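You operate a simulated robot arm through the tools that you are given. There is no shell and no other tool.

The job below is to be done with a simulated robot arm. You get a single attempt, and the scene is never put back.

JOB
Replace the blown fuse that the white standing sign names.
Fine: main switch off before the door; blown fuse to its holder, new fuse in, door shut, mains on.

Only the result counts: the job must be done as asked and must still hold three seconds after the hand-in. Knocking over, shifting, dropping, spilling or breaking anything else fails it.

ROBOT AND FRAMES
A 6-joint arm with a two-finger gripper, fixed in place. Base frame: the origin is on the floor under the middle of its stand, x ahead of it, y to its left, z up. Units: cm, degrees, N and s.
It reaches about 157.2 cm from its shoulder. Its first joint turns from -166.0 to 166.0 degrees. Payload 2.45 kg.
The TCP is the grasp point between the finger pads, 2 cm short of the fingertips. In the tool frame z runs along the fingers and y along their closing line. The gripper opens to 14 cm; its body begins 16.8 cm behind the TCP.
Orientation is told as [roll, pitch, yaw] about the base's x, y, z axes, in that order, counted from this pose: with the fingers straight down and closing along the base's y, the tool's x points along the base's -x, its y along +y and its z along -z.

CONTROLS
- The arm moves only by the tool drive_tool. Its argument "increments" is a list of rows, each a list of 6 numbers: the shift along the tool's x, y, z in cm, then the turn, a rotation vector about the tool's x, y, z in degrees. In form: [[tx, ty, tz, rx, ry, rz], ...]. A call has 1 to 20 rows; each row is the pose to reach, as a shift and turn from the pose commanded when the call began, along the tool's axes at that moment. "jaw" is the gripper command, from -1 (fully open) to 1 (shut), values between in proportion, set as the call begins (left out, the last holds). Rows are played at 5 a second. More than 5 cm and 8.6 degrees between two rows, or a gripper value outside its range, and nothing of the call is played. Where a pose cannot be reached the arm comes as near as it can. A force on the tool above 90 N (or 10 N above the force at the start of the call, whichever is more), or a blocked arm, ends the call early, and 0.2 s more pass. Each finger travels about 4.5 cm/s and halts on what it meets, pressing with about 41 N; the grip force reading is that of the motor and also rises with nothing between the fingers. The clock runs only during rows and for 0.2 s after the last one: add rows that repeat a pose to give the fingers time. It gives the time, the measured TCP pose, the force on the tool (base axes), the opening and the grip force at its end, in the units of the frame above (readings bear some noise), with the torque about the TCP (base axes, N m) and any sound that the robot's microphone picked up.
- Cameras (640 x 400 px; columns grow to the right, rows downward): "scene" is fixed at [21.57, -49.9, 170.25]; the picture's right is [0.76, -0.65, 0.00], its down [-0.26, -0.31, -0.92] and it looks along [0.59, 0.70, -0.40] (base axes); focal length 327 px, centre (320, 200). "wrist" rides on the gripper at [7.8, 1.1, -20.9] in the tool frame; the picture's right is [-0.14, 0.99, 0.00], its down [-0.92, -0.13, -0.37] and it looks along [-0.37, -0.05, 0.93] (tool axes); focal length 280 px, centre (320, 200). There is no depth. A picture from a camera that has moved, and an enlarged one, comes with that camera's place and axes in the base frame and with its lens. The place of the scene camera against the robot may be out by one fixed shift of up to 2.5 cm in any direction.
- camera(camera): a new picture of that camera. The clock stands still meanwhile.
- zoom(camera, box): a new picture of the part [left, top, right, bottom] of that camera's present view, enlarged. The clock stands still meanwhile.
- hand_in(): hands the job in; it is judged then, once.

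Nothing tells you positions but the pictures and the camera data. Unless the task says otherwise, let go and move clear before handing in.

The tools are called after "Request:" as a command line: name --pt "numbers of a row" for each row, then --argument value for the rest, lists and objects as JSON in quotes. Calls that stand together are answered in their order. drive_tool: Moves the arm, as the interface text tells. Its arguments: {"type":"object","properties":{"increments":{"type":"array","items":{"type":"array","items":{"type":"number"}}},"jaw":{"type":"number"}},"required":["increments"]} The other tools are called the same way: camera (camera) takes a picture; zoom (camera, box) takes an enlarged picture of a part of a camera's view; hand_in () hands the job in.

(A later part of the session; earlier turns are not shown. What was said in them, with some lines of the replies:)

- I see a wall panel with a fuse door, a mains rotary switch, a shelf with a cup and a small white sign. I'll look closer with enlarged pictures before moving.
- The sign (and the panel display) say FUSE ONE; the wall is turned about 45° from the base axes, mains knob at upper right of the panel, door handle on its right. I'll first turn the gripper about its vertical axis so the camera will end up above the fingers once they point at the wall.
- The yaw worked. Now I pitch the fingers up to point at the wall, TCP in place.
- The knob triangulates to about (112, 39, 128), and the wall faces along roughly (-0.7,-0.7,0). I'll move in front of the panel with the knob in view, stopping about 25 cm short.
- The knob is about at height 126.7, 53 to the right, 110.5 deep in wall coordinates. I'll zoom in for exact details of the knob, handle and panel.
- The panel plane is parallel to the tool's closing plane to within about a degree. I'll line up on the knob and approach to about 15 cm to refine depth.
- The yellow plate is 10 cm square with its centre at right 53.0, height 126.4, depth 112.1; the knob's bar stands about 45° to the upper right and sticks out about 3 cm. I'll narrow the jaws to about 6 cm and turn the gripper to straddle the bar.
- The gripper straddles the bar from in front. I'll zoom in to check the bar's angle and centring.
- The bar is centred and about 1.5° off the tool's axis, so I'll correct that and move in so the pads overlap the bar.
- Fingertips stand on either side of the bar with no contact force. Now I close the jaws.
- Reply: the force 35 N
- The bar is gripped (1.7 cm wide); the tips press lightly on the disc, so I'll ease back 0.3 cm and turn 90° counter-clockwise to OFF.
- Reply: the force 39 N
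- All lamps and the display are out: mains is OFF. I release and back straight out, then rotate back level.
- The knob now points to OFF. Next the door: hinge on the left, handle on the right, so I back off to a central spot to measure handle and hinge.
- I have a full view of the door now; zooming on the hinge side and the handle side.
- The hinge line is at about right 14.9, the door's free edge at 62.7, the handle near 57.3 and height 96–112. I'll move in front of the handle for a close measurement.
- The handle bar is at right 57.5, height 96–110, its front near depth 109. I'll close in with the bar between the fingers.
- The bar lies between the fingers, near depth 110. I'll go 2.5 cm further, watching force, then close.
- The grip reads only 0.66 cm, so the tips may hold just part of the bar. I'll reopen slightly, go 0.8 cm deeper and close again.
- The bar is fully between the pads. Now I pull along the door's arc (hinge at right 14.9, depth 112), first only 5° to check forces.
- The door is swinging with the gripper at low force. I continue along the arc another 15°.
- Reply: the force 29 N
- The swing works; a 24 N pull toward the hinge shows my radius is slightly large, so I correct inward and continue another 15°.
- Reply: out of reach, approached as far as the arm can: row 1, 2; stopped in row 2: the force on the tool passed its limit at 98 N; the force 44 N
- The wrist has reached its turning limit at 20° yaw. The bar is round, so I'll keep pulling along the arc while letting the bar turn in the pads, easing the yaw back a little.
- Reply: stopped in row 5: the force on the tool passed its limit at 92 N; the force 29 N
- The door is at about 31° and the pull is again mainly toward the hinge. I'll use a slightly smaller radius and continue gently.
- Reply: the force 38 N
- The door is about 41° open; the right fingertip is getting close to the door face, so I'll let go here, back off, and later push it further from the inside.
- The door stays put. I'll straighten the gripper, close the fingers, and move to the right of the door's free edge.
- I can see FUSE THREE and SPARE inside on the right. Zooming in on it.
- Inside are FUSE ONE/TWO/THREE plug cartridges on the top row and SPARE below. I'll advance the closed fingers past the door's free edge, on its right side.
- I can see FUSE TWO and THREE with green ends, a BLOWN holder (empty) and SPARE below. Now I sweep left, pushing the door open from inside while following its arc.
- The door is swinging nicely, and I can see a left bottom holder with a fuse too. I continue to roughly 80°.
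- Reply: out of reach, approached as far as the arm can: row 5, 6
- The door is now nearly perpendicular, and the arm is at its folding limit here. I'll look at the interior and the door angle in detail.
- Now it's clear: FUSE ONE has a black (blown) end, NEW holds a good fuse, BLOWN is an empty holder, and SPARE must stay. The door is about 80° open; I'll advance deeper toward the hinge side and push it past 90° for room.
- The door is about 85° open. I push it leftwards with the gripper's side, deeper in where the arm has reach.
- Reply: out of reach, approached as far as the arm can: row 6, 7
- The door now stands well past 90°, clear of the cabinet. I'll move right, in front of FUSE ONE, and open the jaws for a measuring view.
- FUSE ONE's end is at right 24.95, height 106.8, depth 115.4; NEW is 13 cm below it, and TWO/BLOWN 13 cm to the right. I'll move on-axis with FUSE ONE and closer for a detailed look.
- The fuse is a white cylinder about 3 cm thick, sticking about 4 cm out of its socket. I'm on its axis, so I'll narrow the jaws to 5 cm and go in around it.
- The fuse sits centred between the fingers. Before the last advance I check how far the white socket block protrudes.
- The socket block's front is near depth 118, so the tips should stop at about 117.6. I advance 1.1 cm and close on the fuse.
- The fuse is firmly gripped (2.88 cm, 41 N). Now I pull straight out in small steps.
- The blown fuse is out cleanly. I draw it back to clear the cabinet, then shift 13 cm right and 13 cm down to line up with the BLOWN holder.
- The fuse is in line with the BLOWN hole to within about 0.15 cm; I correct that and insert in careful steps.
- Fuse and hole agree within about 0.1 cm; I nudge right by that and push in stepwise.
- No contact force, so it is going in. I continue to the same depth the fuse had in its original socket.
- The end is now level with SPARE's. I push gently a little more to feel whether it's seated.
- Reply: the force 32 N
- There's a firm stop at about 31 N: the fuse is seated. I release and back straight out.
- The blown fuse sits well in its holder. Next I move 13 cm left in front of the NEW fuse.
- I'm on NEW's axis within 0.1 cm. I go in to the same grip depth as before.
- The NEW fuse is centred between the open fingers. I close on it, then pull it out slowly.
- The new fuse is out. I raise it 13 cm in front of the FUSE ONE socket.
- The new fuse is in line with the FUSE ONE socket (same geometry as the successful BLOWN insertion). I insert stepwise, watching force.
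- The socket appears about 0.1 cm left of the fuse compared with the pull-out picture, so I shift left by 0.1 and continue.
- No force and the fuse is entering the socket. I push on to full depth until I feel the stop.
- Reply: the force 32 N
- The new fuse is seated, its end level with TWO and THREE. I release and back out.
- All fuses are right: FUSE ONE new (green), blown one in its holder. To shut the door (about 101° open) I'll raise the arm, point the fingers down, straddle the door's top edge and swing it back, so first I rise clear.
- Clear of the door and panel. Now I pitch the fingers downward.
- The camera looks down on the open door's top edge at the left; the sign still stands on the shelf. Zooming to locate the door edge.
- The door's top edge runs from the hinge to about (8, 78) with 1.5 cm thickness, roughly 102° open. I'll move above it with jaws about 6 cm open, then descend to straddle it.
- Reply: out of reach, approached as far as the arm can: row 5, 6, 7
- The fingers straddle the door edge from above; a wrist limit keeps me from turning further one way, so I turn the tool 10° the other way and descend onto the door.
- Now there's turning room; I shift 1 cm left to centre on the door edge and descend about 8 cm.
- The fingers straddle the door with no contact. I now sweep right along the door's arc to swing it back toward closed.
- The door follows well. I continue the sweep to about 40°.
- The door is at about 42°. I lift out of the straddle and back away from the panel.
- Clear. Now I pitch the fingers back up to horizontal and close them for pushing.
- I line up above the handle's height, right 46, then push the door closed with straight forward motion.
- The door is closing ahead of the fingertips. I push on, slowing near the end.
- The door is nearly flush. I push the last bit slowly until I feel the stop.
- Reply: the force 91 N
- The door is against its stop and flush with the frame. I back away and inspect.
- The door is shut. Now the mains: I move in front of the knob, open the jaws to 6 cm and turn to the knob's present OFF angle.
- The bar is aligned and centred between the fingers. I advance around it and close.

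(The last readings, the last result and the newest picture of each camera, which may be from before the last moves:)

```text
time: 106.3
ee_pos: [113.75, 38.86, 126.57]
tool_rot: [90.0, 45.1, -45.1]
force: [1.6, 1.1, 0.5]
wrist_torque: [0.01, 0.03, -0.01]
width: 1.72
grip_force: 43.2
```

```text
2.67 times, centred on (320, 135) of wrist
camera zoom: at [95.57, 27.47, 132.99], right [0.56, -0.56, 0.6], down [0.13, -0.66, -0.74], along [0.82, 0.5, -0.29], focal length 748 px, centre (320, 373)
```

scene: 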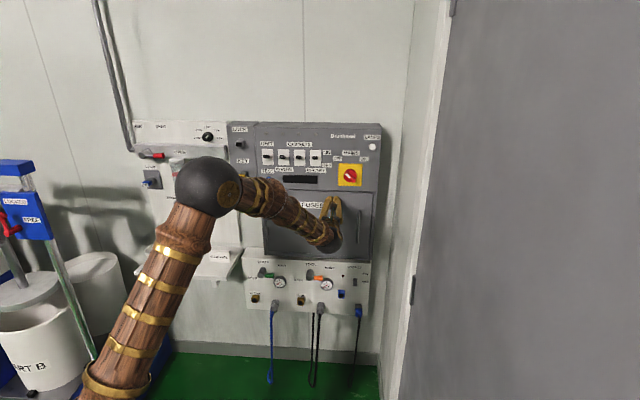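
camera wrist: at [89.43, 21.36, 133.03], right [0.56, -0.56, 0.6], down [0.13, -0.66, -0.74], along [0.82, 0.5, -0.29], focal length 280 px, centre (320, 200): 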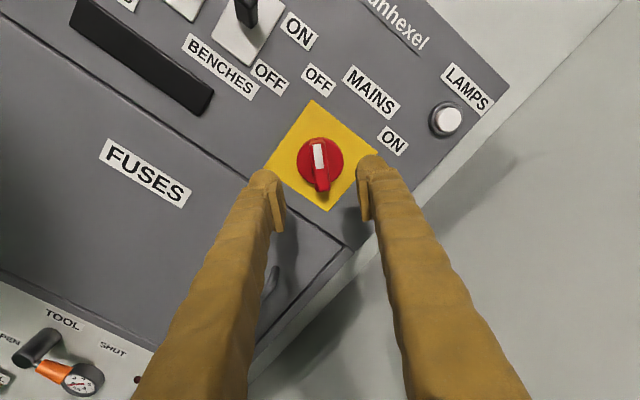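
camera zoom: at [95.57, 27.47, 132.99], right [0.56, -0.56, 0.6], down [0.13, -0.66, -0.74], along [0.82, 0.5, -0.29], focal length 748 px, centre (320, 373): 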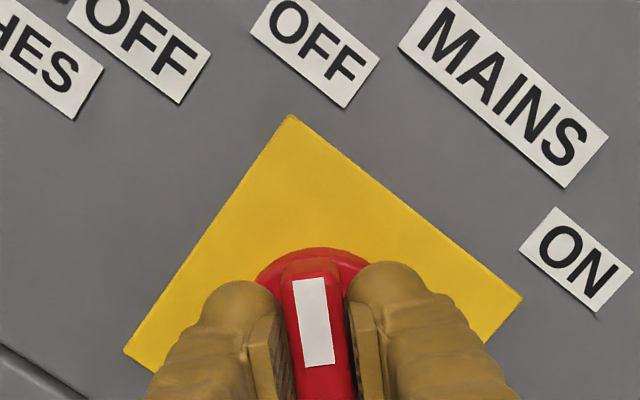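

The bar is held firmly without side load. I turn it 90° clockwise to ON.

Request:
drive_tool --pt "0 0 0 0 0 7.5" --pt "0 0 0 0 0 15" --pt "0 0 0 0 0 22.5" --pt "0 0 0 0 0 30" --pt "0 0 0 0 0 37.5" --pt "0 0 0 0 0 45" --pt "0 0 0 0 0 52.5" --pt "0 0 0 0 0 60" --pt "0 0 0 0 0 67.5" --pt "0 0 0 0 0 75" --pt "0 0 0 0 0 82.5" --pt "0 0 0 0 0 90" --pt "0 0 0 0 0 90"

Request:
camera --camera "wrist"

Request:
zoom --camera "scene" --box '[220, 110, 400, 222]'

```text
time: 109.1
ee_pos: [114.01, 38.86, 126.6]
tool_rot: [-90.0, 45.0, 135.0]
force: [-25.0, -10.8, 2.6]
wrist_torque: [0.05, 0.0, 0.1]
width: 1.68
grip_force: 42.4
```

```text
taken
camera wrist: at [103.51, 19.51, 131.46], right [0.42, -0.43, -0.8], down [-0.78, 0.27, -0.56], along [0.45, 0.86, -0.22], focal length 280 px, centre (320, 200)
```

wrist: 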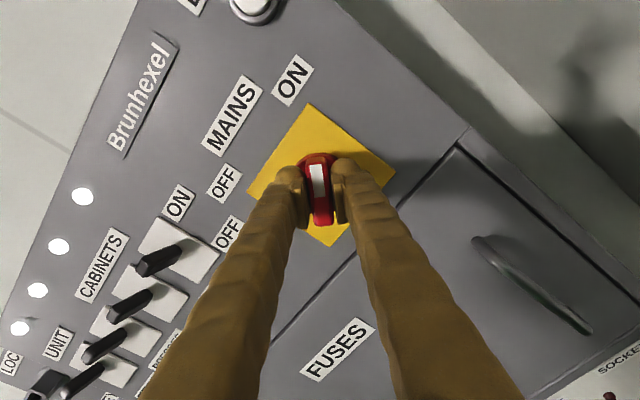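

```text
3.56 times, centred on (310, 166) of scene
camera zoom: at [21.57, -49.9, 170.25], right [0.76, -0.65, 0.0], down [-0.26, -0.31, -0.92], along [0.59, 0.7, -0.4], focal length 1162 px, centre (356, 321)
```

zoom: 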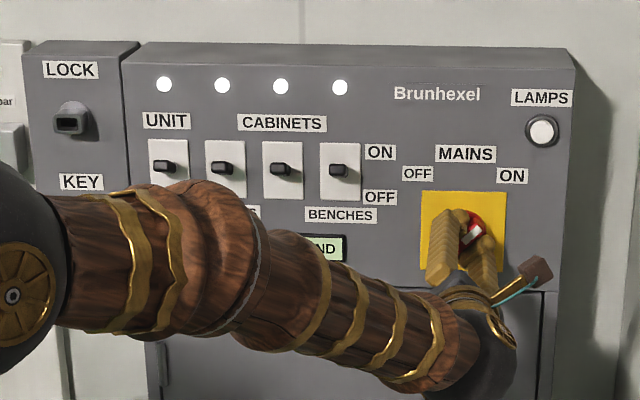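

All four lamps are lit, including UNIT's. I let go and back straight out.

Request:
drive_tool --pt "0 0 0 0 0 0" --pt "0 0 0 0 0 0" --pt "0 0 0 0 0 0" --pt "0 0 0 0 0 0" --pt "0 0 -2 0 0 0" --pt "0 0 -5 0 0 0" --pt "0 0 -9 0 0 0" --pt "0 0 -13 0 0 0" --pt "0 0 -17 0 0 0" --pt "0 0 -17 0 0 0" --jaw 0.14

Request:
drive_tool --pt "0 0 -4 0 0 -7.5" --pt "0 0 -8 0 0 -15" --pt "0 0 -12 0 0 -22.5" --pt "0 0 -16 0 0 -30" --pt "0 0 -20 0 0 -37.5" --pt "0 0 -24 0 0 -45" --pt "0 0 -24 0 0 -45"

Request:
camera --camera "wrist"

Request:
camera --camera "scene"

```text
time: 111.3
ee_pos: [101.85, 26.77, 126.79]
tool_rot: [-90.0, 45.0, 134.9]
force: [0.0, 1.2, 0.1]
wrist_torque: [0.02, 0.0, -0.02]
width: 6.01
grip_force: 0.1
```

```text
time: 112.9
ee_pos: [84.72, 9.84, 126.68]
tool_rot: [87.5, 89.9, -47.6]
force: [0.4, -0.3, -0.2]
wrist_torque: [0.01, 0.03, 0.02]
width: 6.02
grip_force: 0.1
```

```text
taken
camera wrist: at [70.62, -5.75, 134.5], right [0.7, -0.7, -0.14], down [-0.35, -0.17, -0.92], along [0.62, 0.69, -0.37], focal length 280 px, centre (320, 200)
```

wrist: 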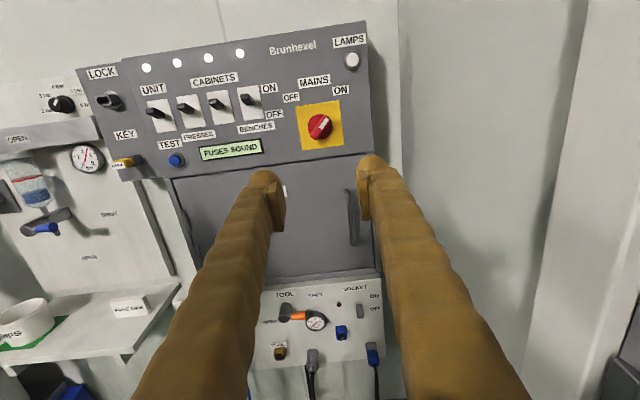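

```text
taken
```

scene: 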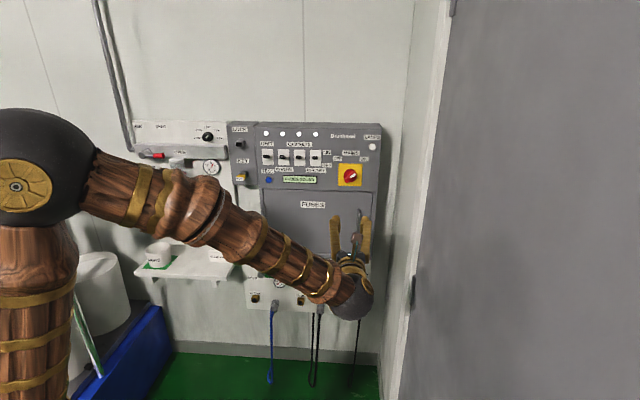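

The display reads "FUSES SOUND", all four lamps are lit, and the mains is ON. One last check of the door, sign and shelf before handing in.

Request:
zoom --camera "scene" --box '[225, 110, 395, 280]'

Request:
zoom --camera "wrist" --box '[0, 20, 400, 350]'

```text
2.35 times, centred on (310, 195) of scene
camera zoom: at [21.57, -49.9, 170.25], right [0.76, -0.65, 0.0], down [-0.26, -0.31, -0.92], along [0.59, 0.7, -0.4], focal length 769 px, centre (344, 212)
```

zoom: 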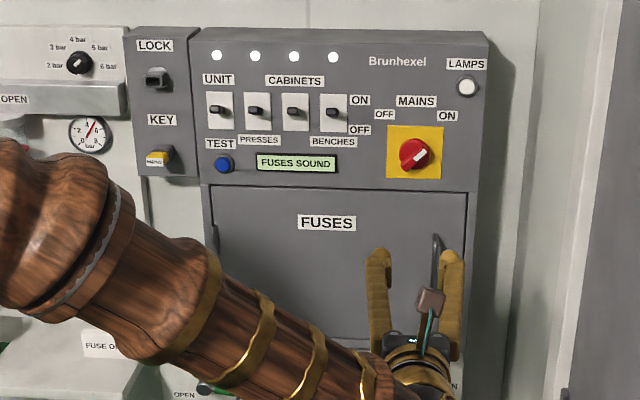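

```text
1.21 times, centred on (200, 185) of wrist
camera zoom: at [70.62, -5.75, 134.5], right [0.7, -0.7, -0.14], down [-0.35, -0.17, -0.92], along [0.62, 0.69, -0.37], focal length 340 px, centre (466, 218)
```

zoom: 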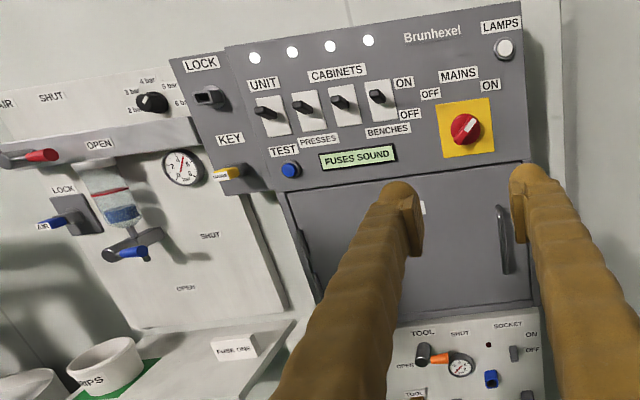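

Everything checks out: the door is shut, the mains is on, the display says FUSES SOUND, and the sign, cup and other controls are untouched. The gripper is clear, so I hand in.

Request:
hand_in

```text
The job is handed in.
```

The blown fuse in FUSE ONE has been replaced and the job is handed in; I don't have the judge's verdict.

- **Mains off first:** I turned the main switch off before touching the door, and all the lamps and the display went out.
- **Fuses:** The blown fuse from FUSE ONE is now in the BLOWN holder. The fuse from the NEW holder is fully seated in FUSE ONE. I did not touch SPARE, TWO or THREE.
- **Door and mains:** The door is shut and the main switch is back on. The display reads "FUSES SOUND" and all four lamps are lit, including the UNIT lamp that was out at the start.

In the last pictures the sign, the cup and the other controls were where they started, and the gripper was empty and well clear of the panel.
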